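You operate a simulated robot arm through the tools that you are given. There is no shell and no other tool. Be economical: measure what you need, move in short steps, check, and stop when the job is done.

You run a simulated two-armed robot. Do the job below in one go: nothing can be reset, and whatever is moved stays where it is left.

JOB
Punch the green report at the margin named on its cover.
Fine: one stroke, fingers out of the slot, lever back up; the report ends in the jogging cradle.

It is judged by the outcome, as a careful person would: the job done as asked, and still so three seconds after it is handed in. It fails if anything else is knocked over, pushed out of place, dropped, spilled or broken. A push-on lid holds only when it is set on centred and level and pressed home; a screw cap is set on level and turned clockwise until tight.

ROBOT AND FRAMES
Two 7-joint arms with two-finger grippers on one trunk, on a base that drives. Base frame: it is fixed to the floor where the robot stands at the start and does not move with it; the origin is under the middle of the robot, x ahead of it, y to its left, z up. Readings come in mm, degrees, newtons and seconds.
The left shoulder is at the start at [60, 123, 1020], the right one opposite. With the tool pointing down near the work surface each hand reaches from about 340 to 800 mm from the robot's upright axis, wherever it stands, measured 20 degrees to its own side. Places, roughly: binder lever [800, -300, 1100]; blue report, green report, orange report [1250, 250, 1000]; jogging cradle [1000, 100, 900]; margin knob [600, 0, 900]; punch slot [600, -100, 900]. Payload 1.47 kg a hand.
Tool frame (each hand has its own): the origin (TCP) lies between the finger pads and is the grasp point; the fingertips stand 16 mm ahead of it; z points along the fingers, y is the line along which they close. The gripper opens to 87 mm. The gripper's body begins 55 mm behind the TCP.
Orientation is that of the tool frame in the base frame, as a unit quaternion [x, y, z, w]. With the fingers straight down and closing along the base's y, the tool's x points along the base's -x, its y along +y and its z along -z.

CONTROLS
- The arms move only by the tool drive_tool. It takes "left_moves", "right_moves" or both (then of equal length, played together; a hand with none holds still); each is a list of rows, each a list of 7 numbers: the shift along the base's x, y, z in units of 50 mm (1.0 is 50 mm), then the turn, a rotation vector about the base's x, y, z in units of 6 degrees (1.0 is 6 degrees), then the closure in counts, from 0 (fully open) to 255 (shut). In form: [[tx, ty, tz, ax, ay, az, hand], ...]. A call has 1 to 10 rows; each row shifts and turns the commanded pose from where the row before left it. A call with a number of a shift or a turn outside -1 to 1 is refused whole. Rows are played at 5 a second. More than 50 mm and 8.6 degrees between two rows, or a gripper value outside its range, and nothing of the call is played. A pose out of reach is approached as far as the arm can. The call stops where the force on the tool passes 40 N (or 10 N more than at its start, if that is more) or the arm is blocked; 0.2 s more then pass. Each finger travels about 153 mm/s and halts on what it meets, pressing with about 28 N; the grip force reading is that of the motor and also rises with nothing between the fingers. The clock runs only during rows and for 0.2 s after the last one: add rows that do not move to give the fingers time. It gives the time, the measured TCP pose, the force on the tool (base axes), the opening and the grip force at its end, in the units of the frame above (readings bear some noise), with the torque about the TCP (base axes, N m) and any sound that the robot's microphone picked up.
- Cameras (640 x 400 px; columns grow to the right, rows downward): "scene" is now at [103.2, -30.4, 1600.7]; the picture's right is [-0.27, -0.96, 0.00], its down [-0.55, 0.15, -0.82] and it looks along [0.79, -0.22, -0.57] (base axes); focal length 252 px, centre (320, 200). "left" rides on the left gripper at [73, -12, -90] in its tool frame; the picture's right is [0.16, 0.99, 0.00], its down [-0.72, 0.12, -0.68] and it looks along [-0.67, 0.11, 0.73] (tool axes); focal length 247 px, centre (320, 200). "right" rides on the right gripper at [73, 12, -90] in its tool frame; the picture's right is [-0.16, 0.99, 0.00], its down [-0.72, -0.12, -0.68] and it looks along [-0.67, -0.11, 0.73] (tool axes); focal length 247 px, centre (320, 200). There is no depth. A picture from a camera that has moved, and an enlarged one, comes with that camera's place and axes in the base frame and with its lens. The place of the scene camera against the robot may be out by one fixed shift of up to 18 mm in any direction.
- get_image(camera): a new picture of that camera. No time passes.
- raise_lower(by): slides the trunk up (or, below 0, down) by that many mm; the arms and the scene camera ride with it, the base frame stays. It gives what a move gives, with no picture.
- steer(legs): drives the robot by 1 to 6 legs, each [ahead, left, turn to the left] in mm, mm and degrees, along the robot's own axes; the way and the turn of a leg run together, so that a leg with both is an arc; at most 1500 mm and 180 degrees a leg. The arms and the cameras ride along, it lands a little off, and it stops where it bumps. It gives what a move gives.
- turn_head(pan, tilt): turns the head with the scene camera to pan (to the left, within 120 degrees either way) and tilt (down, from -29 to 69), counted from straight ahead of the robot. It gives what a move gives.
- close_up(camera, box): a new picture of the part [left, top, right, bottom] of that camera's present view, enlarged. No time passes.
- close_job(): hands the job in; it is judged then, once.

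Work in short steps. Places have to be worked out from the pictures, the camera data and where the tool is seen: move nearer, look again, correct. Check each grasp and each placing, and mend what went wrong. You have 120 turns and 100 pictures in all, those below and enlarged ones among them. Open the grippers and draw the arms clear of the work before you hand the job in, unless the task says otherwise; then end with one line.

The tools are called after "Request:" as name(argument=value, ...) on one line, values as JSON. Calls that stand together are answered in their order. drive_tool: Moves the arms, as the interface text tells. Its arguments: {"type":"object","properties":{"left_moves":{"type":"array"},"right_moves":{"type":"array"}},"required":[]} The other tools are called the same way: raise_lower (by) slides the trunk up or down; steer (legs) drives the base; turn_head (pan, tilt) turns the head that bears the scene camera; get_image (camera) takes a picture; close_up (camera, box) takes an enlarged picture of a part of a camera's view; close_job () hands the job in.

At the start:

```text
time_s: 0.0
left_ee_pos: [514.7, 148.2, 1366.2]
left_orientation: [0.0, 1.0, 0.0, 0.0]
left_contact_force: [0.4, -1.4, 0.2]
left_moment: [0.0, -0.01, 0.0]
left_opening: 86.9
left_gripper_force: 0.1
right_ee_pos: [400.8, -236.0, 1437.6]
right_orientation: [0.0, 1.0, 0.0, 0.0]
right_contact_force: [-0.7, 0.1, -0.4]
right_moment: [0.0, -0.04, -0.02]
right_opening: 87.2
right_gripper_force: 0.1
trunk travel left (down, up): [-175.0, 55.0]
robot x, y, heading: [-4.0, -0.4, -0.0]
head pan, tilt: [-15.5, 34.9]
```

scene: 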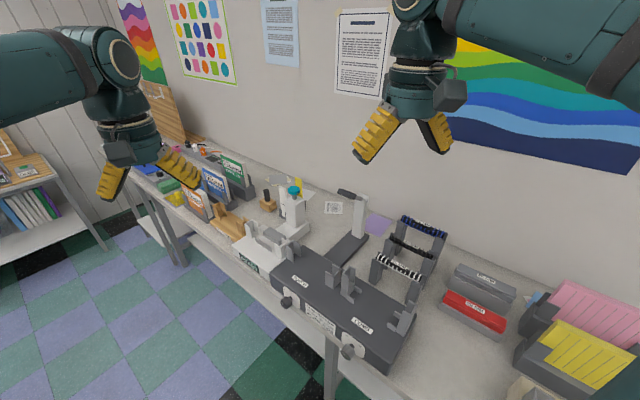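
right: 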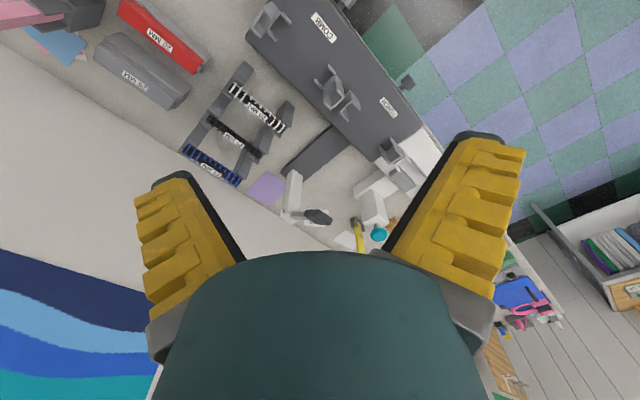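
left: 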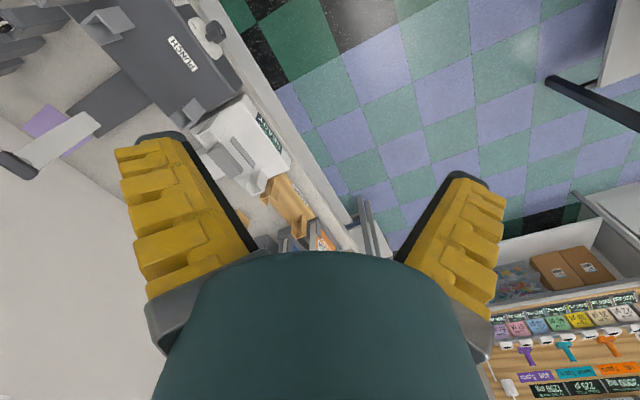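

The scene shows a binding bench with the punch ahead and the reports to the left. I enlarge the parts that matter.

Request:
close_up(camera="scene", box=[130, 130, 290, 260])

Request:
close_up(camera="scene", box=[220, 180, 460, 380])

Request:
close_up(camera="scene", box=[150, 0, 410, 110])

```text
3.08 times, centred on (210, 195) of scene
camera zoom: at [103.2, -30.4, 1600.7], right [-0.27, -0.96, 0.0], down [-0.55, 0.15, -0.82], along [0.79, -0.22, -0.57], focal length 774 px, centre (658, 215)
```

zoom: 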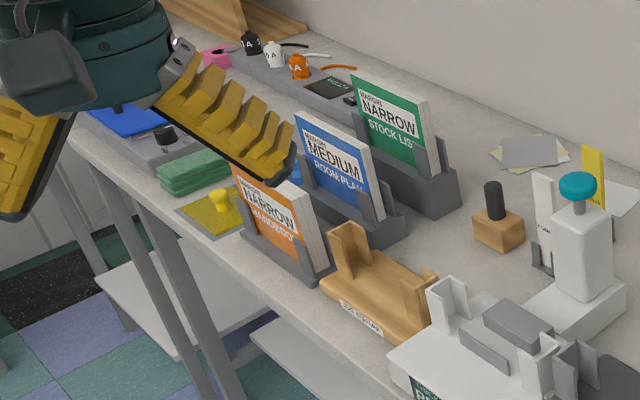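

```text
2.00 times, centred on (340, 280) of scene
camera zoom: at [103.2, -30.4, 1600.7], right [-0.27, -0.96, 0.0], down [-0.55, 0.15, -0.82], along [0.79, -0.22, -0.57], focal length 503 px, centre (280, 40)
```

zoom: 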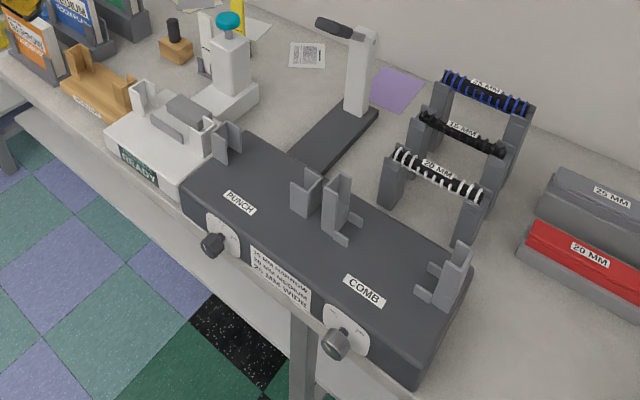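

```text
2.46 times, centred on (280, 55) of scene
camera zoom: at [103.2, -30.4, 1600.7], right [-0.27, -0.96, 0.0], down [-0.55, 0.15, -0.82], along [0.79, -0.22, -0.57], focal length 620 px, centre (418, 557)
```

zoom: 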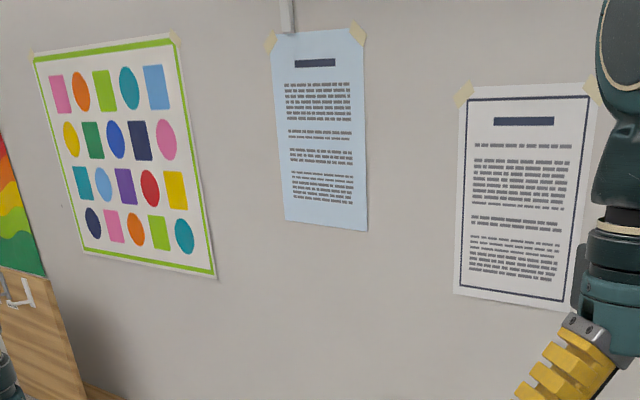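

The green report says NARROW. The bench runs at about 34° to my axes, with its inward normal near heading -56°. I turn to face it and shift left to be in front of the machine.

Request:
steer(legs=[[-80, 0, 0], [0, 0, -56], [0, 450, 0]])

Request:
turn_head(pan=0, tilt=50)

Request:
get_image(camera="scene")

```text
time_s: 7.6
left_ee_pos: [701.8, -98.5, 1365.3]
left_orientation: [0.473, 0.881, 0.0, 0.0]
left_contact_force: [0.2, 0.1, 0.6]
left_moment: [0.01, 0.0, -0.01]
left_opening: 86.9
left_gripper_force: 0.1
right_ee_pos: [321.4, -216.4, 1436.0]
right_orientation: [0.474, 0.881, 0.001, 0.0]
right_contact_force: [-0.8, 0.5, -0.1]
right_moment: [0.0, -0.01, 0.01]
right_opening: 87.0
right_gripper_force: 0.0
trunk travel left (down, up): [-175.0, 55.0]
robot x, y, heading: [295.1, 247.9, -56.7]
head pan, tilt: [-15.5, 34.9]
```

```text
time_s: 8.4
left_ee_pos: [703.4, -98.8, 1366.3]
left_orientation: [0.473, 0.881, -0.001, 0.0]
left_contact_force: [0.0, -0.1, 0.9]
left_moment: [0.0, -0.02, -0.03]
left_opening: 87.0
left_gripper_force: 0.0
right_ee_pos: [319.7, -215.2, 1436.4]
right_orientation: [0.472, 0.881, 0.0, 0.0]
right_contact_force: [0.3, 1.1, -0.7]
right_moment: [0.03, -0.01, 0.01]
right_opening: 86.9
right_gripper_force: 0.1
trunk travel left (down, up): [-175.0, 55.0]
robot x, y, heading: [294.7, 250.7, -56.4]
head pan, tilt: [0.0, 50.0]
```

```text
93 pictures are left
camera scene: at [350.9, 168.9, 1578.8], right [-0.83, -0.55, 0.0], down [-0.42, 0.64, -0.64], along [0.36, -0.54, -0.77], focal length 252 px, centre (320, 200)
```

scene: 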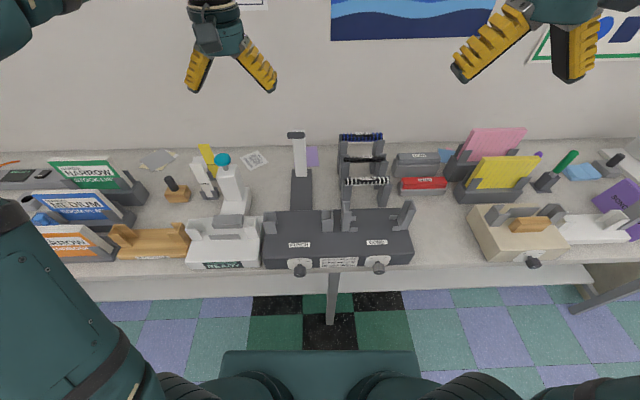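

Now square on to the bench. I enlarge the machines and the report area.

Request:
close_up(camera="scene", box=[250, 120, 430, 280])

Request:
close_up(camera="scene", box=[100, 130, 280, 280])

Request:
close_up(camera="scene", box=[430, 110, 640, 290])

Request:
close_up(camera="scene", box=[0, 130, 180, 280])

```text
2.50 times, centred on (340, 200) of scene
camera zoom: at [350.9, 168.9, 1578.8], right [-0.83, -0.55, 0.0], down [-0.42, 0.64, -0.64], along [0.36, -0.54, -0.77], focal length 629 px, centre (270, 200)
```

zoom: 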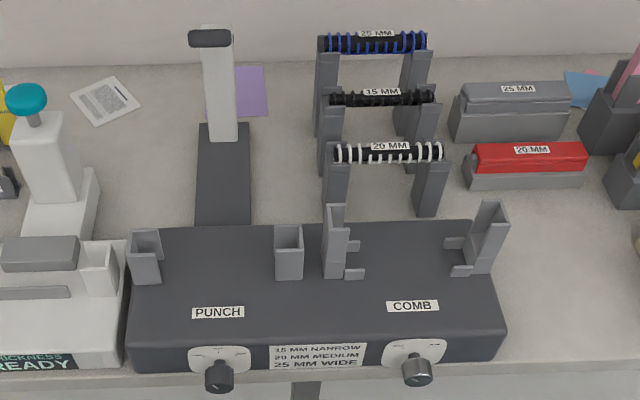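

```text
2.67 times, centred on (190, 205) of scene
camera zoom: at [350.9, 168.9, 1578.8], right [-0.83, -0.55, 0.0], down [-0.42, 0.64, -0.64], along [0.36, -0.54, -0.77], focal length 671 px, centre (667, 187)
```

zoom: 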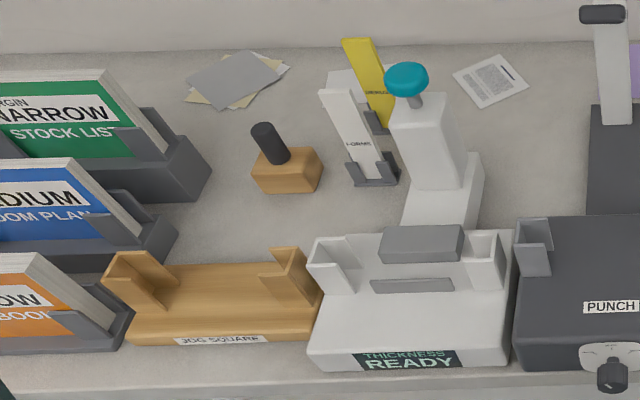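

```text
2.22 times, centred on (535, 200) of scene
camera zoom: at [350.9, 168.9, 1578.8], right [-0.83, -0.55, 0.0], down [-0.42, 0.64, -0.64], along [0.36, -0.54, -0.77], focal length 559 px, centre (-158, 200)
```

zoom: 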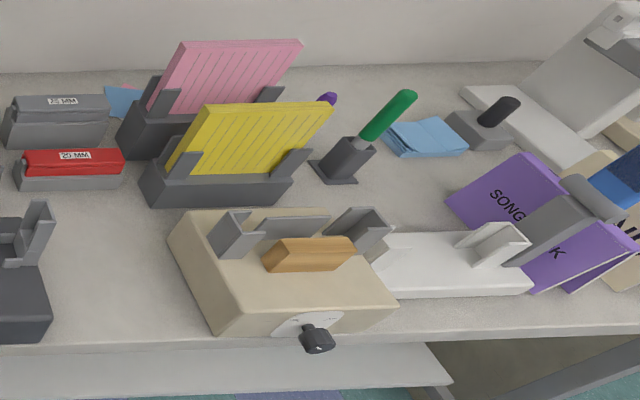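

```text
2.67 times, centred on (90, 205) of scene
camera zoom: at [350.9, 168.9, 1578.8], right [-0.83, -0.55, 0.0], down [-0.42, 0.64, -0.64], along [0.36, -0.54, -0.77], focal length 671 px, centre (933, 187)
```

zoom: 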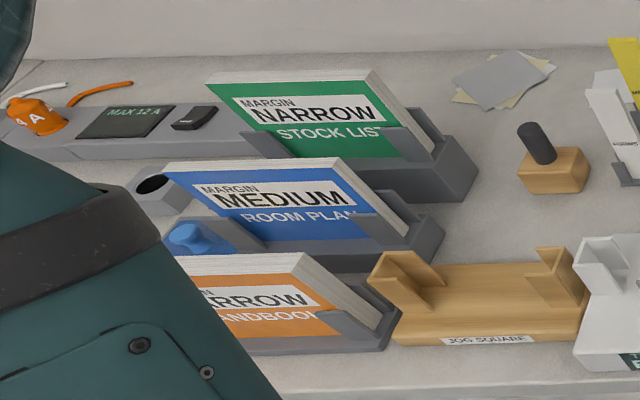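

I look more closely at the knobs, their scales and the punch guides.

Request:
close_up(camera="scene", box=[280, 245, 400, 290])

Request:
close_up(camera="scene", box=[255, 120, 345, 230])

Request:
get_image(camera="left")

```text
5.33 times, centred on (340, 268) of scene
camera zoom: at [350.9, 168.9, 1578.8], right [-0.83, -0.55, 0.0], down [-0.42, 0.64, -0.64], along [0.36, -0.54, -0.77], focal length 1342 px, centre (213, -160)
```

zoom: 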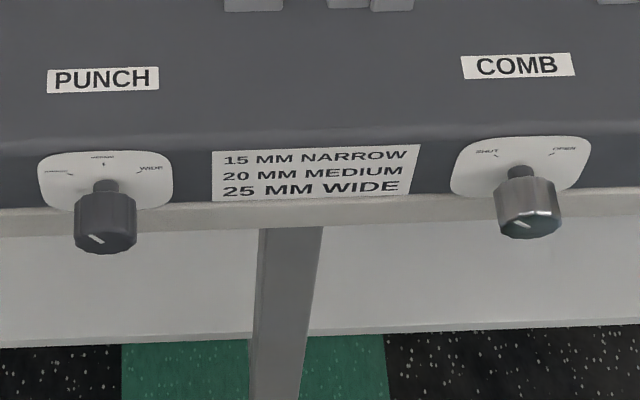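

```text
3.64 times, centred on (300, 175) of scene
camera zoom: at [350.9, 168.9, 1578.8], right [-0.83, -0.55, 0.0], down [-0.42, 0.64, -0.64], along [0.36, -0.54, -0.77], focal length 915 px, centre (393, 291)
```

zoom: 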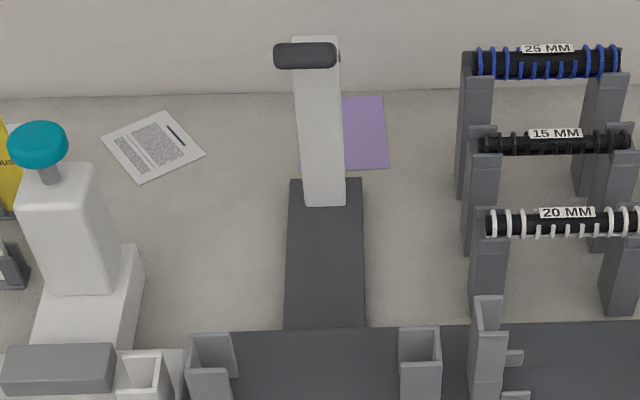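

```text
86 pictures are left
camera left: at [652.2, -43.9, 1455.1], right [0.74, 0.68, 0.0], down [0.5, -0.54, 0.68], along [0.46, -0.5, -0.73], focal length 247 px, centre (320, 200)
```

left: 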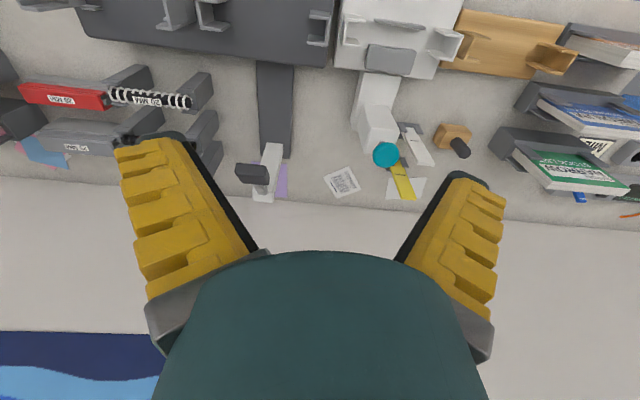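

Both views agree: punch knob near (570,-55,900), bench top about z 868, green report top near z 1055. I back off to see the punch knob's pointer more from the front.

Request:
steer(legs=[[-550, 0, 1.5]])

Request:
turn_head(pan=0, tilt=35)

Request:
get_image(camera="scene")

```text
time_s: 11.6
left_ee_pos: [400.1, 362.8, 1367.6]
left_orientation: [0.465, 0.885, 0.001, 0.0]
left_contact_force: [-0.7, -0.2, -0.4]
left_moment: [0.01, -0.07, -0.03]
left_opening: 86.9
left_gripper_force: 0.0
right_ee_pos: [20.8, 240.7, 1436.3]
right_orientation: [0.464, 0.886, 0.0, 0.0]
right_contact_force: [0.2, -0.5, 0.3]
right_moment: [-0.01, 0.0, -0.04]
right_opening: 87.0
right_gripper_force: 0.1
trunk travel left (down, up): [-175.0, 55.0]
robot x, y, heading: [-11.7, 704.8, -55.3]
head pan, tilt: [0.0, 50.0]
```

```text
time_s: 12.3
left_ee_pos: [400.2, 362.4, 1365.6]
left_orientation: [0.465, 0.885, 0.0, 0.0]
left_contact_force: [-0.4, 0.0, -0.4]
left_moment: [0.01, 0.03, 0.02]
left_opening: 87.0
left_gripper_force: 0.2
right_ee_pos: [22.0, 239.3, 1435.8]
right_orientation: [0.465, 0.885, 0.0, -0.001]
right_contact_force: [-0.2, 0.1, -0.6]
right_moment: [0.02, 0.0, 0.04]
right_opening: 86.9
right_gripper_force: 0.0
trunk travel left (down, up): [-175.0, 55.0]
robot x, y, heading: [-15.2, 706.4, -55.4]
head pan, tilt: [0.0, 35.0]
```

```text
85 pictures are left
camera scene: at [50.8, 615.8, 1600.4], right [-0.82, -0.57, 0.0], down [-0.33, 0.47, -0.82], along [0.46, -0.67, -0.57], focal length 252 px, centre (320, 200)
```

scene: 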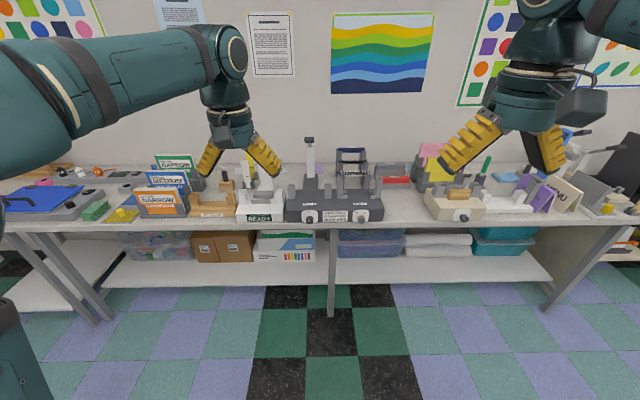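

I zoom in hard on the knobs and the machine.

Request:
close_up(camera="scene", box=[296, 205, 328, 225])

Request:
close_up(camera="scene", box=[280, 130, 390, 230])

Request:
close_up(camera="scene", box=[130, 145, 290, 225])

```text
16.00 times, centred on (312, 215) of scene
camera zoom: at [50.8, 615.8, 1600.4], right [-0.82, -0.57, 0.0], down [-0.33, 0.47, -0.82], along [0.46, -0.67, -0.57], focal length 4026 px, centre (448, -40)
```

zoom: 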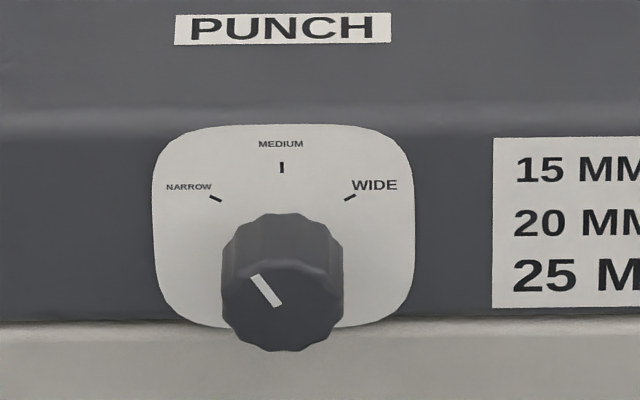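

```text
4.00 times, centred on (335, 180) of scene
camera zoom: at [50.8, 615.8, 1600.4], right [-0.82, -0.57, 0.0], down [-0.33, 0.47, -0.82], along [0.46, -0.67, -0.57], focal length 1007 px, centre (260, 280)
```

zoom: 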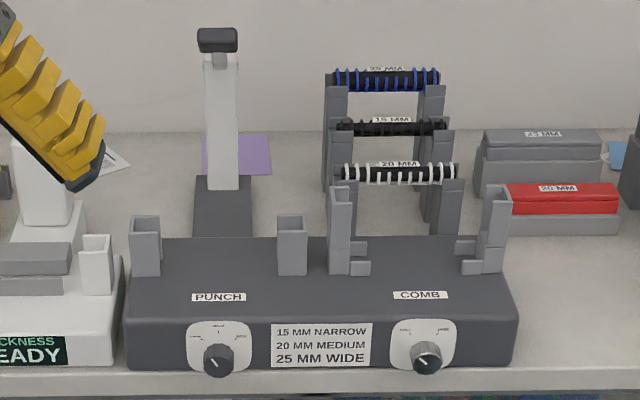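

```text
4.00 times, centred on (210, 185) of scene
camera zoom: at [50.8, 615.8, 1600.4], right [-0.82, -0.57, 0.0], down [-0.33, 0.47, -0.82], along [0.46, -0.67, -0.57], focal length 1007 px, centre (760, 260)
```

zoom: 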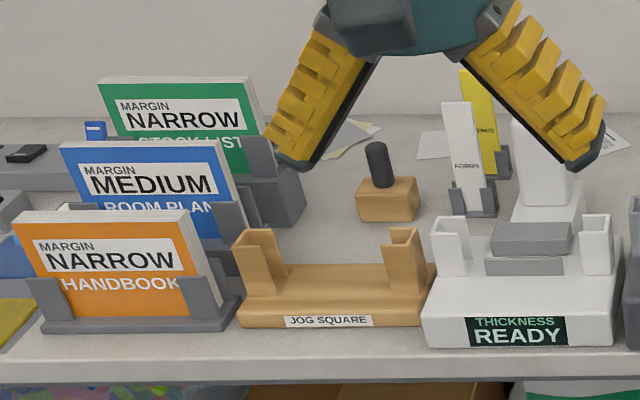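

The pointer stands between MEDIUM and NARROW (about -30°; NARROW is at about -60°), so the knob needs about 30° counter-clockwise. I drive back in so that the left hand is over the punch.

Request:
steer(legs=[[480, -130, 0.6]])

Request:
get_image(camera="left")

```text
time_s: 15.3
left_ee_pos: [573.4, -99.4, 1366.5]
left_orientation: [0.461, 0.887, -0.001, 0.0]
left_contact_force: [0.4, 0.8, -0.8]
left_moment: [0.0, 0.03, 0.01]
left_opening: 86.9
left_gripper_force: 0.2
right_ee_pos: [194.0, -226.1, 1436.1]
right_orientation: [0.461, 0.888, 0.001, 0.0]
right_contact_force: [0.4, -0.1, 0.1]
right_moment: [0.01, 0.01, -0.01]
right_opening: 87.0
right_gripper_force: 0.1
trunk travel left (down, up): [-175.0, 55.0]
robot x, y, heading: [154.2, 235.5, -54.8]
head pan, tilt: [0.0, 35.0]
```

```text
81 pictures are left
camera left: at [522.6, -46.2, 1454.9], right [0.72, 0.7, 0.0], down [0.51, -0.53, 0.68], along [0.47, -0.49, -0.73], focal length 247 px, centre (320, 200)
```

left: 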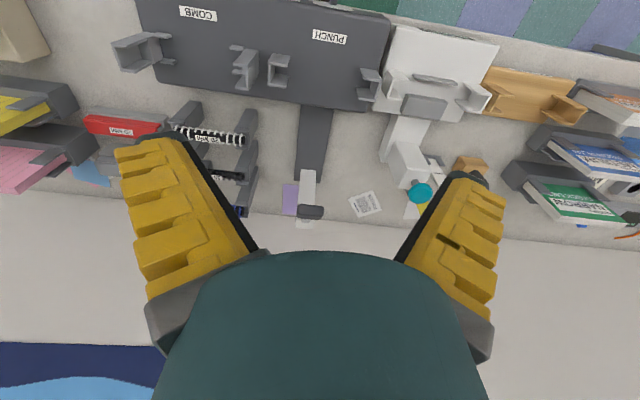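

Heading now matches the bench (-54.8°). I lower the left hand in front of the machine for a nearer look at the knob and slot.

Request:
drive_tool(left_moves=[[-0.153, 0.382, -1, 0, 0, 0, 0], [-0.153, 0.382, -1, 0, 0, 0, 0], [-0.153, 0.382, -1, 0, 0, 0, 0], [-0.153, 0.382, -1, 0, 0, 0, 0]])

Request:
get_image(camera="left")

Request:
turn_head(pan=15, tilt=50)

Request:
get_image(camera="scene")

```text
refused: row 1 steps farther than a row can; nothing moved
```

```text
80 pictures are left
camera left: at [522.6, -46.2, 1454.9], right [0.72, 0.7, 0.0], down [0.51, -0.53, 0.68], along [0.47, -0.49, -0.73], focal length 247 px, centre (320, 200)
```

left: 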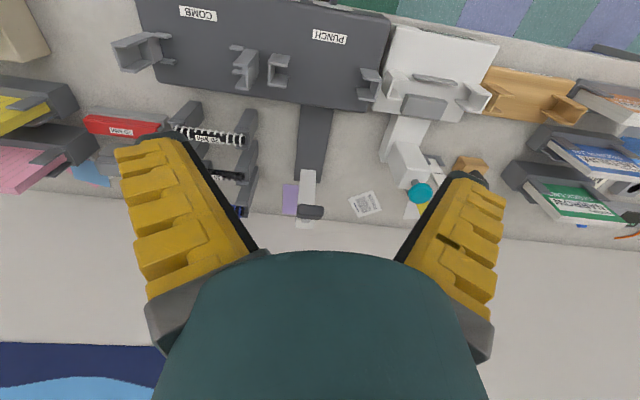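

```text
time_s: 16.1
left_ee_pos: [573.6, -101.1, 1367.1]
left_orientation: [0.461, 0.887, 0.001, -0.001]
left_contact_force: [-0.5, -0.5, -0.2]
left_moment: [-0.03, -0.03, -0.01]
left_opening: 86.8
left_gripper_force: 0.0
right_ee_pos: [194.8, -225.6, 1435.0]
right_orientation: [0.461, 0.888, -0.001, -0.001]
right_contact_force: [-0.6, 0.6, 0.1]
right_moment: [0.01, 0.04, -0.01]
right_opening: 86.9
right_gripper_force: 0.1
trunk travel left (down, up): [-175.0, 55.0]
robot x, y, heading: [159.7, 236.2, -55.0]
head pan, tilt: [15.0, 50.0]
```

```text
79 pictures are left
camera scene: at [229.8, 172.4, 1578.8], right [-0.64, -0.77, 0.0], down [-0.59, 0.49, -0.64], along [0.49, -0.41, -0.77], focal length 252 px, centre (320, 200)
```

scene: 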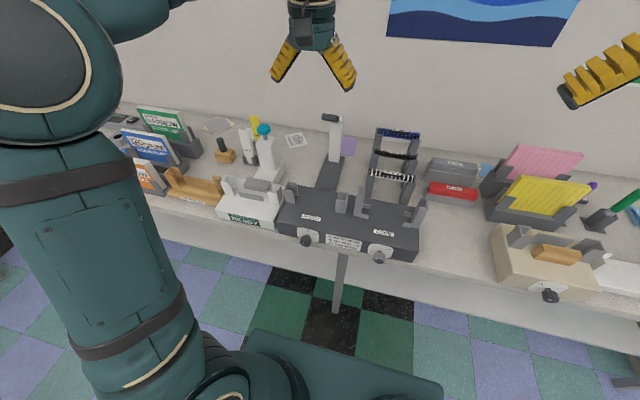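

The row was a little too long (the total step is capped at 50 mm), so I use shorter rows.

Request:
drive_tool(left_moves=[[-0.14, 0.34, -0.9, 0, 0, 0, 0], [-0.14, 0.34, -0.9, 0, 0, 0, 0], [-0.14, 0.34, -0.9, 0, 0, 0, 0], [-0.14, 0.34, -0.9, 0, 0, 0, 0], [0, 0, -0.6, 0, 0, 0, 0]])

Request:
get_image(camera="left")

Request:
close_up(camera="scene", box=[260, 170, 380, 260])

```text
time_s: 17.2
left_ee_pos: [544.0, -32.5, 1155.5]
left_orientation: [0.46, 0.888, 0.0, 0.0]
left_contact_force: [0.4, 0.0, -0.5]
left_moment: [0.02, -0.01, 0.0]
left_opening: 87.0
left_gripper_force: 0.1
right_ee_pos: [195.3, -228.4, 1435.5]
right_orientation: [0.461, 0.887, 0.0, -0.001]
right_contact_force: [-0.5, 0.6, 0.6]
right_moment: [0.0, 0.01, 0.0]
right_opening: 86.7
right_gripper_force: 0.0
trunk travel left (down, up): [-175.0, 55.0]
robot x, y, heading: [160.5, 235.0, -54.9]
head pan, tilt: [15.0, 50.0]
```

```text
78 pictures are left
camera left: at [492.8, 20.9, 1244.7], right [0.72, 0.7, 0.0], down [0.51, -0.52, 0.68], along [0.47, -0.49, -0.73], focal length 247 px, centre (320, 200)
```

left: 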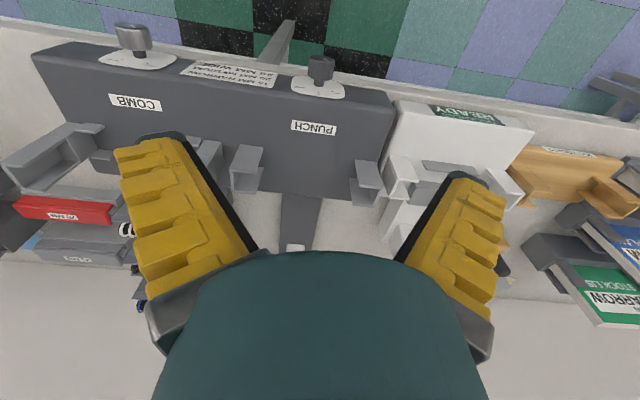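

```text
4.44 times, centred on (320, 215) of scene
camera zoom: at [230.5, 171.2, 1578.7], right [-0.64, -0.77, 0.0], down [-0.59, 0.49, -0.64], along [0.49, -0.41, -0.77], focal length 1118 px, centre (320, 133)
```

zoom: 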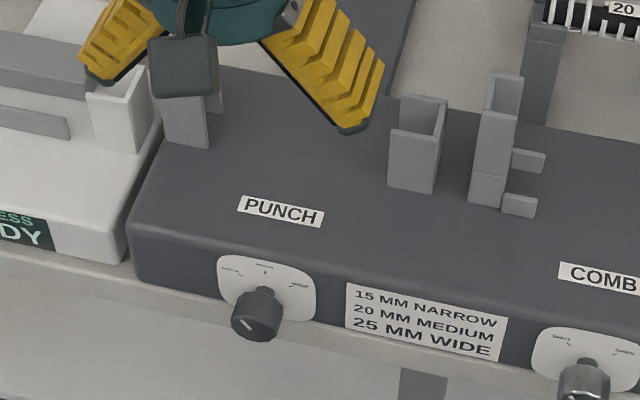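

Hand camera gives machine top z≈945, front face v≈381, knob at bench-frame (u 427, v≈357, z≈900). I descend above the knob and look again.

Request:
drive_tool(left_moves=[[0.07, -0.085, -0.85, 0, 0, 0, 0], [0.07, -0.085, -0.85, 0, 0, 0, 0], [0.07, -0.085, -0.85, 0, 0, 0, 0]])

Request:
get_image(camera="left")

Request:
close_up(camera="scene", box=[260, 170, 380, 260])

```text
time_s: 18.1
left_ee_pos: [555.9, -44.8, 1026.7]
left_orientation: [0.461, 0.887, 0.001, 0.0]
left_contact_force: [0.7, -0.4, 0.4]
left_moment: [0.01, -0.01, -0.03]
left_opening: 87.1
left_gripper_force: 0.0
right_ee_pos: [195.6, -227.8, 1436.2]
right_orientation: [0.462, 0.887, 0.0, 0.0]
right_contact_force: [0.1, -1.1, -0.6]
right_moment: [0.02, -0.02, 0.01]
right_opening: 86.9
right_gripper_force: 0.2
trunk travel left (down, up): [-175.0, 55.0]
robot x, y, heading: [155.4, 238.6, -55.1]
head pan, tilt: [15.0, 50.0]
```

```text
76 pictures are left
camera left: at [504.3, 8.1, 1115.4], right [0.72, 0.7, 0.0], down [0.51, -0.53, 0.68], along [0.47, -0.49, -0.73], focal length 247 px, centre (320, 200)
```

left: 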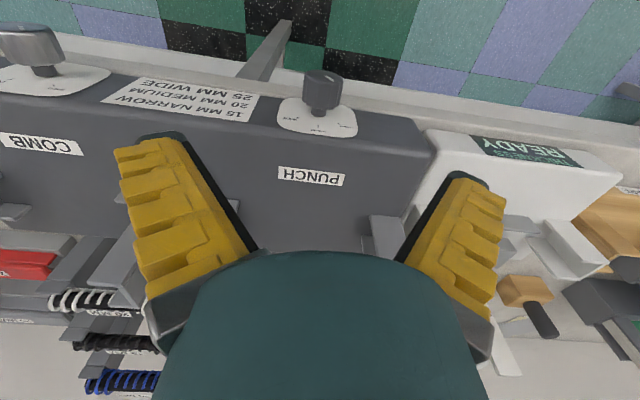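

```text
4.44 times, centred on (320, 215) of scene
camera zoom: at [230.7, 170.8, 1578.6], right [-0.64, -0.77, 0.0], down [-0.59, 0.49, -0.64], along [0.49, -0.41, -0.77], focal length 1118 px, centre (320, 133)
```

zoom: 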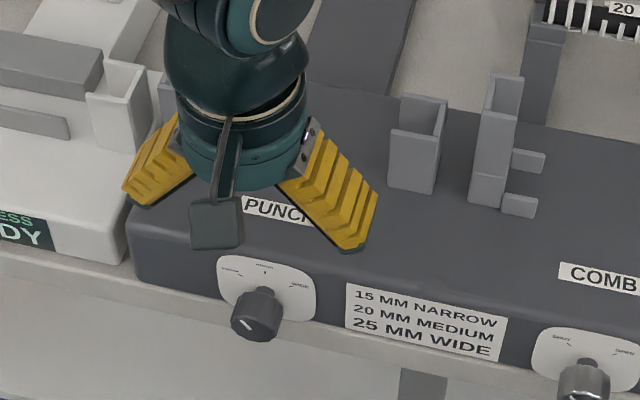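

Knob triangulates to u 429, v 359, z 895, and my TCP stands right above it. I go down in front of the panel.

Request:
drive_tool(left_moves=[[0, 0, -0.87, 0, 0, 0, 0], [0, 0, -0.87, 0, 0, 0, 0], [0, 0, -0.87, 0, 0, 0, 0]])

Request:
get_image(camera="left")

Request:
close_up(camera="scene", box=[260, 180, 380, 260])

```text
time_s: 18.9
left_ee_pos: [555.7, -44.0, 896.7]
left_orientation: [0.461, 0.887, -0.001, -0.001]
left_contact_force: [0.7, -0.5, -0.9]
left_moment: [0.02, -0.01, 0.03]
left_opening: 87.1
left_gripper_force: 0.1
right_ee_pos: [195.9, -227.3, 1436.1]
right_orientation: [0.461, 0.887, 0.0, 0.0]
right_contact_force: [0.6, -0.3, 0.0]
right_moment: [-0.02, -0.02, 0.0]
right_opening: 86.9
right_gripper_force: 0.1
trunk travel left (down, up): [-175.0, 55.0]
robot x, y, heading: [152.3, 237.3, -54.7]
head pan, tilt: [15.0, 50.0]
```

```text
74 pictures are left
camera left: at [504.0, 8.9, 985.5], right [0.72, 0.7, 0.0], down [0.51, -0.53, 0.68], along [0.47, -0.49, -0.73], focal length 247 px, centre (320, 200)
```

left: 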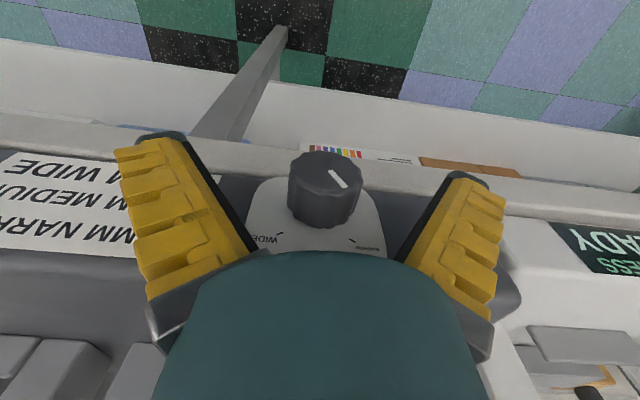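

```text
5.00 times, centred on (320, 220) of scene
camera zoom: at [230.4, 171.0, 1578.7], right [-0.64, -0.77, 0.0], down [-0.59, 0.49, -0.64], along [0.49, -0.41, -0.77], focal length 1258 px, centre (320, 100)
```

zoom: 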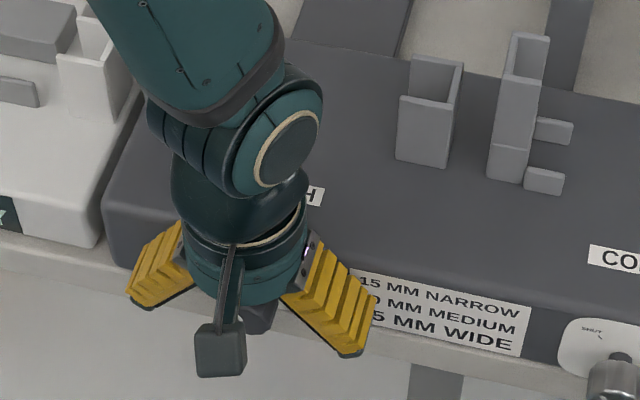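

The knob sits between the pads. I close on it and hold.

Request:
drive_tool(left_moves=[[0, 0, 0, 0, 0, 0, 120], [0, 0, 0, 0, 0, 0, 180], [0, 0, 0, 0, 0, 0, 230], [0, 0, 0, 0, 0, 0, 230]])

Request:
get_image(camera="left")

```text
time_s: 19.9
left_ee_pos: [555.7, -43.8, 897.7]
left_orientation: [0.46, 0.888, 0.001, 0.0]
left_contact_force: [8.6, 5.2, 0.0]
left_moment: [-0.15, -0.11, 0.22]
left_opening: 30.3
left_gripper_force: 30.4
right_ee_pos: [195.8, -225.9, 1436.5]
right_orientation: [0.46, 0.888, -0.001, -0.001]
right_contact_force: [0.2, 0.0, 0.1]
right_moment: [-0.03, 0.01, -0.01]
right_opening: 86.8
right_gripper_force: 0.1
trunk travel left (down, up): [-175.0, 55.0]
robot x, y, heading: [158.2, 236.0, -54.8]
head pan, tilt: [15.0, 50.0]
```

```text
72 pictures are left
camera left: at [505.0, 10.5, 986.0], right [0.72, 0.7, 0.0], down [0.51, -0.52, 0.68], along [0.48, -0.49, -0.73], focal length 247 px, centre (320, 200)
```

left: 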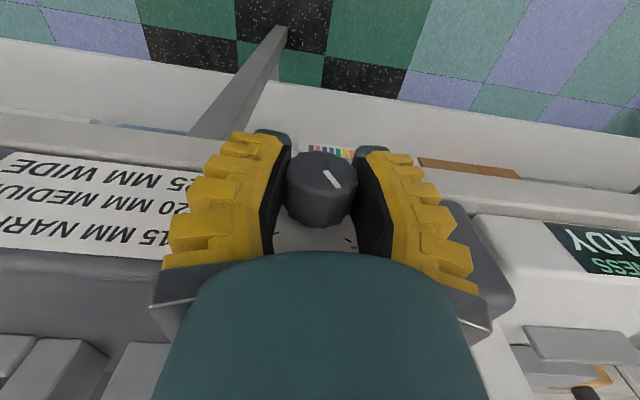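

Gripped (30 mm). I turn about the bench normal counter-clockwise as seen from the front, 30°.

Request:
drive_tool(left_moves=[[0.033, 0.023, 0, -0.577, 0.817, 0, 230], [0, 0, 0, -0.577, 0.817, 0, 230], [0, 0, 0, -0.577, 0.817, 0, 230], [0, 0, 0, -0.577, 0.817, 0, 230], [0, 0, 0, -0.577, 0.817, 0, 230]])

Request:
get_image(camera="left")

```text
time_s: 21.1
left_ee_pos: [557.4, -42.6, 897.8]
left_orientation: [0.447, 0.856, -0.23, -0.12]
left_contact_force: [-5.8, 1.3, -4.3]
left_moment: [-0.07, -0.02, 0.15]
left_opening: 27.9
left_gripper_force: 29.7
right_ee_pos: [196.0, -227.1, 1437.1]
right_orientation: [0.461, 0.887, 0.0, 0.0]
right_contact_force: [0.3, 0.6, -0.7]
right_moment: [0.03, 0.02, 0.01]
right_opening: 87.2
right_gripper_force: 0.1
trunk travel left (down, up): [-175.0, 55.0]
robot x, y, heading: [158.4, 235.3, -54.8]
head pan, tilt: [15.0, 50.0]
```

```text
71 pictures are left
camera left: at [543.6, 37.4, 980.7], right [0.61, 0.62, -0.5], down [0.78, -0.34, 0.53], along [0.16, -0.71, -0.69], focal length 247 px, centre (320, 200)
```

left: 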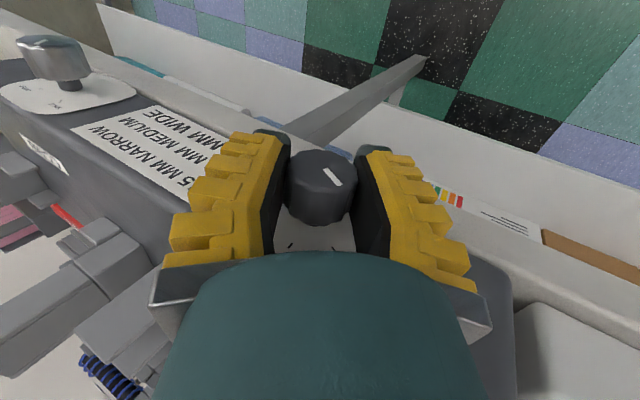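

The knob turned with the hand. I open a little (to ~42 mm), turn the hand back upright, then lift clear.

Request:
drive_tool(left_moves=[[0, 0, 0, 0, 0, 0, 132], [0, 0, 0, 0, 0, 0, 132], [0, 0, 0, 0.577, -0.817, 0, 132], [0, 0, 0, 0.577, -0.817, 0, 132], [0, 0, 0, 0.577, -0.817, 0, 132], [0, 0, 0, 0.577, -0.817, 0, 132], [0, 0, 0, 0.577, -0.817, 0, 132]])

Request:
get_image(camera="left")

```text
time_s: 22.6
left_ee_pos: [557.5, -43.3, 898.3]
left_orientation: [0.46, 0.888, 0.001, 0.0]
left_contact_force: [-0.9, -0.2, -0.1]
left_moment: [0.01, -0.03, -0.01]
left_opening: 47.6
left_gripper_force: 4.5
right_ee_pos: [194.1, -226.9, 1435.4]
right_orientation: [0.461, 0.888, 0.0, -0.001]
right_contact_force: [0.3, -0.7, -0.7]
right_moment: [0.03, 0.01, -0.05]
right_opening: 87.0
right_gripper_force: 0.1
trunk travel left (down, up): [-175.0, 55.0]
robot x, y, heading: [158.4, 237.2, -54.9]
head pan, tilt: [15.0, 50.0]
```

```text
70 pictures are left
camera left: at [506.0, 10.4, 987.1], right [0.72, 0.7, 0.0], down [0.51, -0.53, 0.68], along [0.48, -0.49, -0.73], focal length 247 px, centre (320, 200)
```

left: 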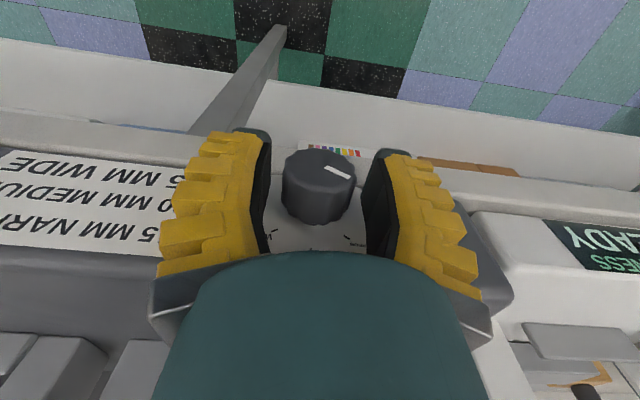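

The mark has moved toward NARROW. I lift away and check the dial.

Request:
drive_tool(left_moves=[[0, 0, 1, 0, 0, 0, 132], [0, 0, 1, 0, 0, 0, 132], [0, 0, 1, 0, 0, 0, 132], [0, 0, 1, 0, 0, 0, 0], [0, 0, 1, 0, 0, 0, 0]])

Request:
close_up(camera="scene", box=[295, 225, 325, 250])

Request:
close_up(camera="left", box=[220, 40, 420, 240])

```text
time_s: 23.9
left_ee_pos: [556.6, -40.2, 1149.4]
left_orientation: [0.461, 0.887, -0.001, 0.0]
left_contact_force: [-0.2, -0.1, 1.0]
left_moment: [-0.02, 0.02, 0.0]
left_opening: 86.9
left_gripper_force: 0.0
right_ee_pos: [195.1, -225.8, 1435.2]
right_orientation: [0.461, 0.887, 0.0, 0.001]
right_contact_force: [0.3, 0.7, -0.8]
right_moment: [-0.02, -0.02, -0.01]
right_opening: 87.1
right_gripper_force: 0.0
trunk travel left (down, up): [-175.0, 55.0]
robot x, y, heading: [157.4, 237.9, -54.9]
head pan, tilt: [15.0, 50.0]
```

```text
16.00 times, centred on (310, 238) of scene
camera zoom: at [229.4, 173.2, 1578.8], right [-0.64, -0.77, 0.0], down [-0.59, 0.49, -0.64], along [0.49, -0.41, -0.77], focal length 4026 px, centre (480, -400)
```

zoom: 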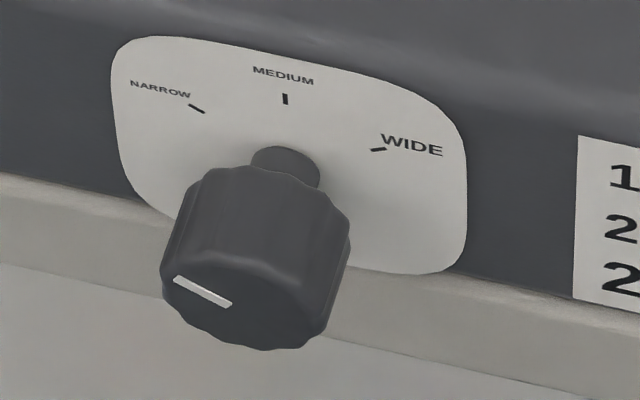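

```text
2.00 times, centred on (320, 140) of left
camera zoom: at [505.0, 13.7, 1237.9], right [0.72, 0.7, 0.0], down [0.51, -0.53, 0.68], along [0.47, -0.49, -0.73], focal length 494 px, centre (320, 320)
```

zoom: 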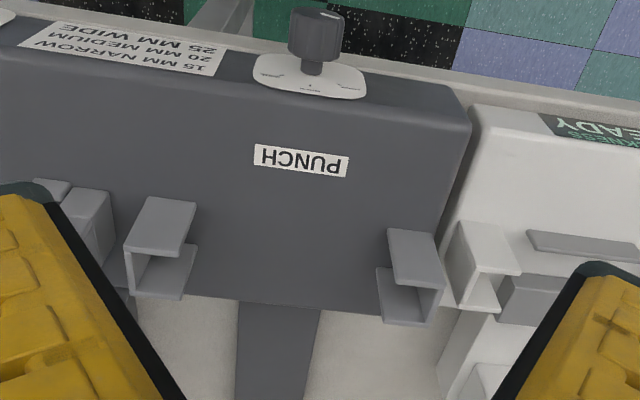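

Pointer is close to NARROW; I measure its angle more exactly with a tighter view.

Request:
close_up(camera="left", box=[285, 35, 355, 90])

```text
7.27 times, centred on (320, 62) of left
camera zoom: at [505.0, 13.7, 1237.9], right [0.72, 0.7, 0.0], down [0.51, -0.53, 0.68], along [0.47, -0.49, -0.73], focal length 1796 px, centre (320, 1200)
```

zoom: 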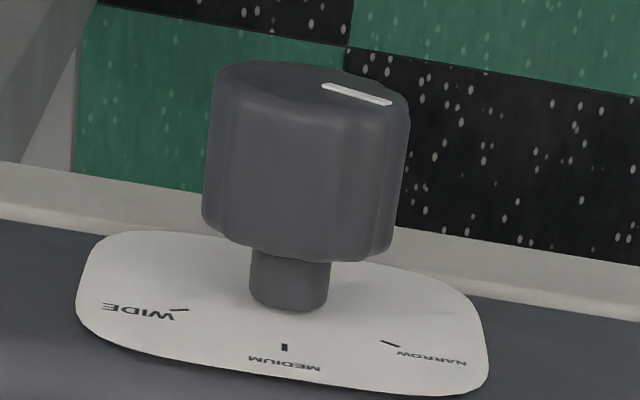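

Two views put the pointer at about 69°, some 8–9° past the NARROW tick at 60°. I go back down at the same tilt to bring it back a little.

Request:
drive_tool(left_moves=[[0, 0, -1, 0, 0, 0, 0], [0, 0, -1, 0, 0, 0, 132], [0, 0, -1, 0, 0, 0, 132], [0, 0, -1, 0, 0, 0, 132], [0, 0, -1, 0, 0, 0, 132], [0, 0, 0, -0.577, 0.817, 0, 132], [0, 0, 0, -0.577, 0.817, 0, 132], [0, 0, 0, -0.577, 0.817, 0, 132], [0, 0, 0, -0.577, 0.817, 0, 132], [0, 0, 0, -0.577, 0.817, 0, 132]])

Request:
drive_tool(left_moves=[[0, 0, 0, 0, 0, 0, 180], [0, 0, 0, 0, 0, 0, 230], [0, 0, 0, 0, 0, 0, 230], [0, 0, 0, 0.433, -0.613, 0, 230], [0, 0, 0, 0.433, -0.613, 0, 230], [0, 0, 0, 0, 0, 0, 132], [0, 0, 0, 0, 0, 0, 132]])

Request:
drive_tool(left_moves=[[0, 0, 0, 0.577, -0.817, 0, 132], [0, 0, 0, 0.577, -0.817, 0, 132], [0, 0, 0, 0.577, -0.817, 0, 132], [0, 0, 0, 0.289, -0.409, 0, 132]])

Request:
close_up(camera="left", box=[260, 120, 400, 260])

```text
time_s: 26.1
left_ee_pos: [558.4, -43.5, 898.7]
left_orientation: [0.445, 0.857, -0.231, -0.119]
left_contact_force: [0.4, 0.1, 0.4]
left_moment: [-0.01, 0.01, -0.01]
left_opening: 47.4
left_gripper_force: 3.8
right_ee_pos: [194.9, -225.5, 1435.4]
right_orientation: [0.461, 0.887, 0.0, 0.001]
right_contact_force: [-0.2, -0.7, -0.3]
right_moment: [0.03, 0.03, -0.04]
right_opening: 86.9
right_gripper_force: 0.0
trunk travel left (down, up): [-175.0, 55.0]
robot x, y, heading: [161.9, 239.2, -54.7]
head pan, tilt: [15.0, 50.0]
```

```text
time_s: 27.6
left_ee_pos: [557.3, -44.5, 897.8]
left_orientation: [0.453, 0.873, -0.16, -0.084]
left_contact_force: [0.2, -0.1, 0.2]
left_moment: [-0.01, 0.0, 0.0]
left_opening: 47.2
left_gripper_force: 4.1
right_ee_pos: [194.2, -227.5, 1436.6]
right_orientation: [0.461, 0.888, 0.0, 0.0]
right_contact_force: [-0.4, 0.1, 0.9]
right_moment: [0.02, 0.0, 0.01]
right_opening: 87.1
right_gripper_force: 0.2
trunk travel left (down, up): [-175.0, 55.0]
robot x, y, heading: [152.6, 240.3, -55.0]
head pan, tilt: [15.0, 50.0]
```

```text
time_s: 28.6
left_ee_pos: [557.6, -44.5, 898.6]
left_orientation: [0.46, 0.888, 0.001, 0.0]
left_contact_force: [-0.1, 0.3, 0.3]
left_moment: [0.01, -0.04, -0.02]
left_opening: 47.7
left_gripper_force: 4.3
right_ee_pos: [194.8, -227.2, 1436.0]
right_orientation: [0.461, 0.887, 0.0, 0.0]
right_contact_force: [0.3, 0.6, -0.4]
right_moment: [0.02, -0.02, -0.02]
right_opening: 86.9
right_gripper_force: 0.0
trunk travel left (down, up): [-175.0, 55.0]
robot x, y, heading: [155.8, 235.0, -54.9]
head pan, tilt: [15.0, 50.0]
```

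```text
2.86 times, centred on (330, 190) of left
camera zoom: at [506.3, 10.2, 987.5], right [0.72, 0.7, 0.0], down [0.51, -0.53, 0.68], along [0.48, -0.49, -0.73], focal length 706 px, centre (291, 229)
```

zoom: 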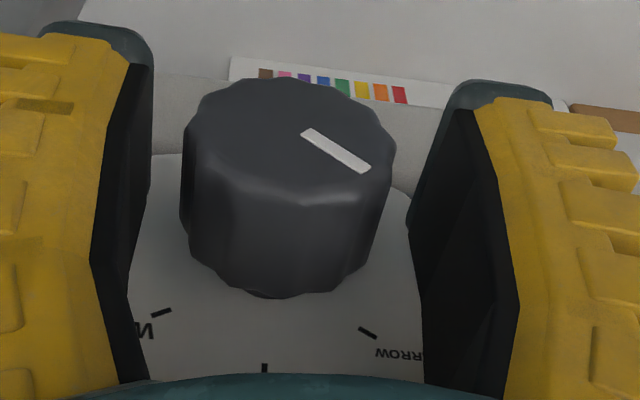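

This frontal view (the most reliable one) shows the pointer now at ~51° against a tick at ~58–60°: the steep views misled me. I regrip at the same tilt and give 8° back.

Request:
drive_tool(left_moves=[[0, 0, 0, -0.577, 0.817, 0, 132], [0, 0, 0, -0.577, 0.817, 0, 132], [0, 0, 0, -0.577, 0.817, 0, 132], [0, 0, 0, -0.289, 0.409, 0, 132], [0, 0, 0, 0, 0, 0, 180], [0, 0, 0, 0, 0, 0, 230], [0, 0, 0, 0, 0, 0, 230], [0, 0, 0, -0.384, 0.543, 0, 230], [0, 0, 0, -0.384, 0.543, 0, 230], [0, 0, 0, 0, 0, 0, 230]])

Request:
drive_tool(left_moves=[[0, 0, 0, 0, 0, 0, 132], [0, 0, 0, 0, 0, 0, 132], [0, 0, 0, 0.577, -0.817, 0, 132], [0, 0, 0, 0.577, -0.817, 0, 132], [0, 0, 0, 0.577, -0.817, 0, 132], [0, 0, 0, 0.577, -0.817, 0, 132], [0, 0, 0, 0.479, -0.678, 0, 132]])

Request:
close_up(camera="left", box=[260, 120, 400, 260])

```text
time_s: 30.9
left_ee_pos: [555.6, -43.1, 898.2]
left_orientation: [0.446, 0.859, -0.222, -0.116]
left_contact_force: [-6.5, -2.4, 6.8]
left_moment: [0.14, 0.17, 0.09]
left_opening: 31.1
left_gripper_force: 30.0
right_ee_pos: [192.8, -226.3, 1435.8]
right_orientation: [0.461, 0.887, 0.001, 0.0]
right_contact_force: [-0.3, -0.3, 0.7]
right_moment: [-0.04, 0.02, -0.04]
right_opening: 87.3
right_gripper_force: 0.0
trunk travel left (down, up): [-175.0, 55.0]
robot x, y, heading: [156.8, 235.5, -54.8]
head pan, tilt: [15.0, 50.0]
```

```text
time_s: 32.5
left_ee_pos: [557.0, -43.2, 898.9]
left_orientation: [0.46, 0.888, 0.001, 0.0]
left_contact_force: [0.0, 0.4, -0.5]
left_moment: [-0.02, 0.04, 0.03]
left_opening: 47.8
left_gripper_force: 4.3
right_ee_pos: [193.2, -226.5, 1435.8]
right_orientation: [0.461, 0.887, 0.0, 0.001]
right_contact_force: [-0.8, -0.2, -0.5]
right_moment: [0.03, -0.02, -0.02]
right_opening: 87.2
right_gripper_force: 0.0
trunk travel left (down, up): [-175.0, 55.0]
robot x, y, heading: [152.3, 236.9, -54.9]
head pan, tilt: [15.0, 50.0]
```

```text
2.86 times, centred on (330, 190) of left
camera zoom: at [506.1, 10.6, 987.6], right [0.72, 0.7, 0.0], down [0.51, -0.53, 0.68], along [0.48, -0.49, -0.73], focal length 706 px, centre (291, 229)
```

zoom: 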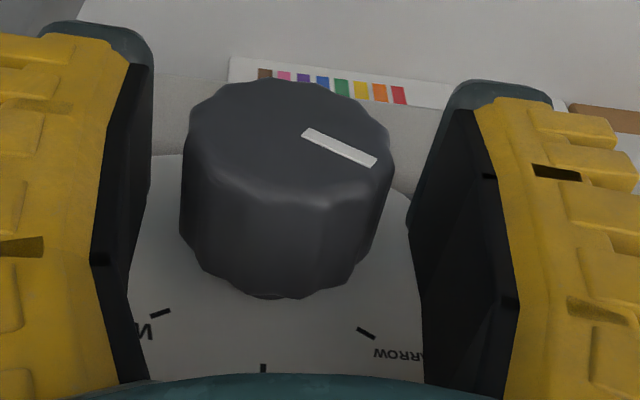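

Pointer now at ~61°, on NARROW. Punch slot, from the hand views: guides about u 334–522, v 459–488, tops at z≈1006. I lift up and drive left to the reports.

Request:
drive_tool(left_moves=[[0, 0, 1, 0, 0, 0, 132], [0, 0, 1, 0, 0, 0, 132], [0, 0, 1, 0, 0, 0, 132], [0, 0, 1, 0, 0, 0, 0], [0, 0, 1, 0, 0, 0, 0], [0, 0, 1, 0, 0, 0, 0], [0, 0, 1, 0, 0, 0, 0], [0, 0, 1, 0, 0, 0, 0]])

Request:
steer(legs=[[0, 660, 0]])

Request:
get_image(camera="left")

```text
time_s: 34.2
left_ee_pos: [557.7, -40.6, 1300.0]
left_orientation: [0.461, 0.887, 0.0, 0.0]
left_contact_force: [1.3, 0.0, 1.1]
left_moment: [-0.01, 0.01, 0.02]
left_opening: 87.2
left_gripper_force: 0.1
right_ee_pos: [195.0, -226.2, 1436.7]
right_orientation: [0.461, 0.887, 0.0, 0.0]
right_contact_force: [0.5, 0.1, 0.1]
right_moment: [-0.01, 0.02, 0.03]
right_opening: 86.8
right_gripper_force: 0.0
trunk travel left (down, up): [-175.0, 55.0]
robot x, y, heading: [161.0, 237.6, -54.9]
head pan, tilt: [15.0, 50.0]
```

```text
time_s: 40.4
left_ee_pos: [1093.0, 325.5, 1298.6]
left_orientation: [0.466, 0.885, 0.0, 0.0]
left_contact_force: [0.5, -0.1, 1.4]
left_moment: [0.03, 0.03, -0.01]
left_opening: 87.3
left_gripper_force: 0.1
right_ee_pos: [726.2, 145.8, 1435.6]
right_orientation: [0.466, 0.885, 0.001, 0.0]
right_contact_force: [-0.4, 0.3, -0.1]
right_moment: [0.0, -0.01, 0.0]
right_opening: 87.1
right_gripper_force: 0.0
trunk travel left (down, up): [-175.0, 55.0]
robot x, y, heading: [696.8, 607.0, -55.6]
head pan, tilt: [15.0, 50.0]
```

```text
64 pictures are left
camera left: at [1042.0, 380.8, 1387.9], right [0.73, 0.69, 0.0], down [0.5, -0.53, 0.68], along [0.47, -0.49, -0.73], focal length 247 px, centre (320, 200)
```

left: 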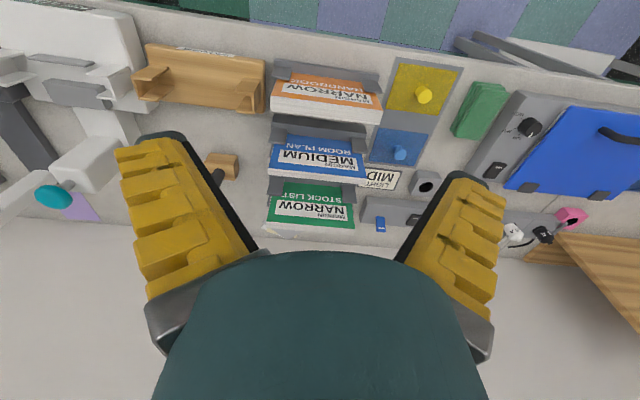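

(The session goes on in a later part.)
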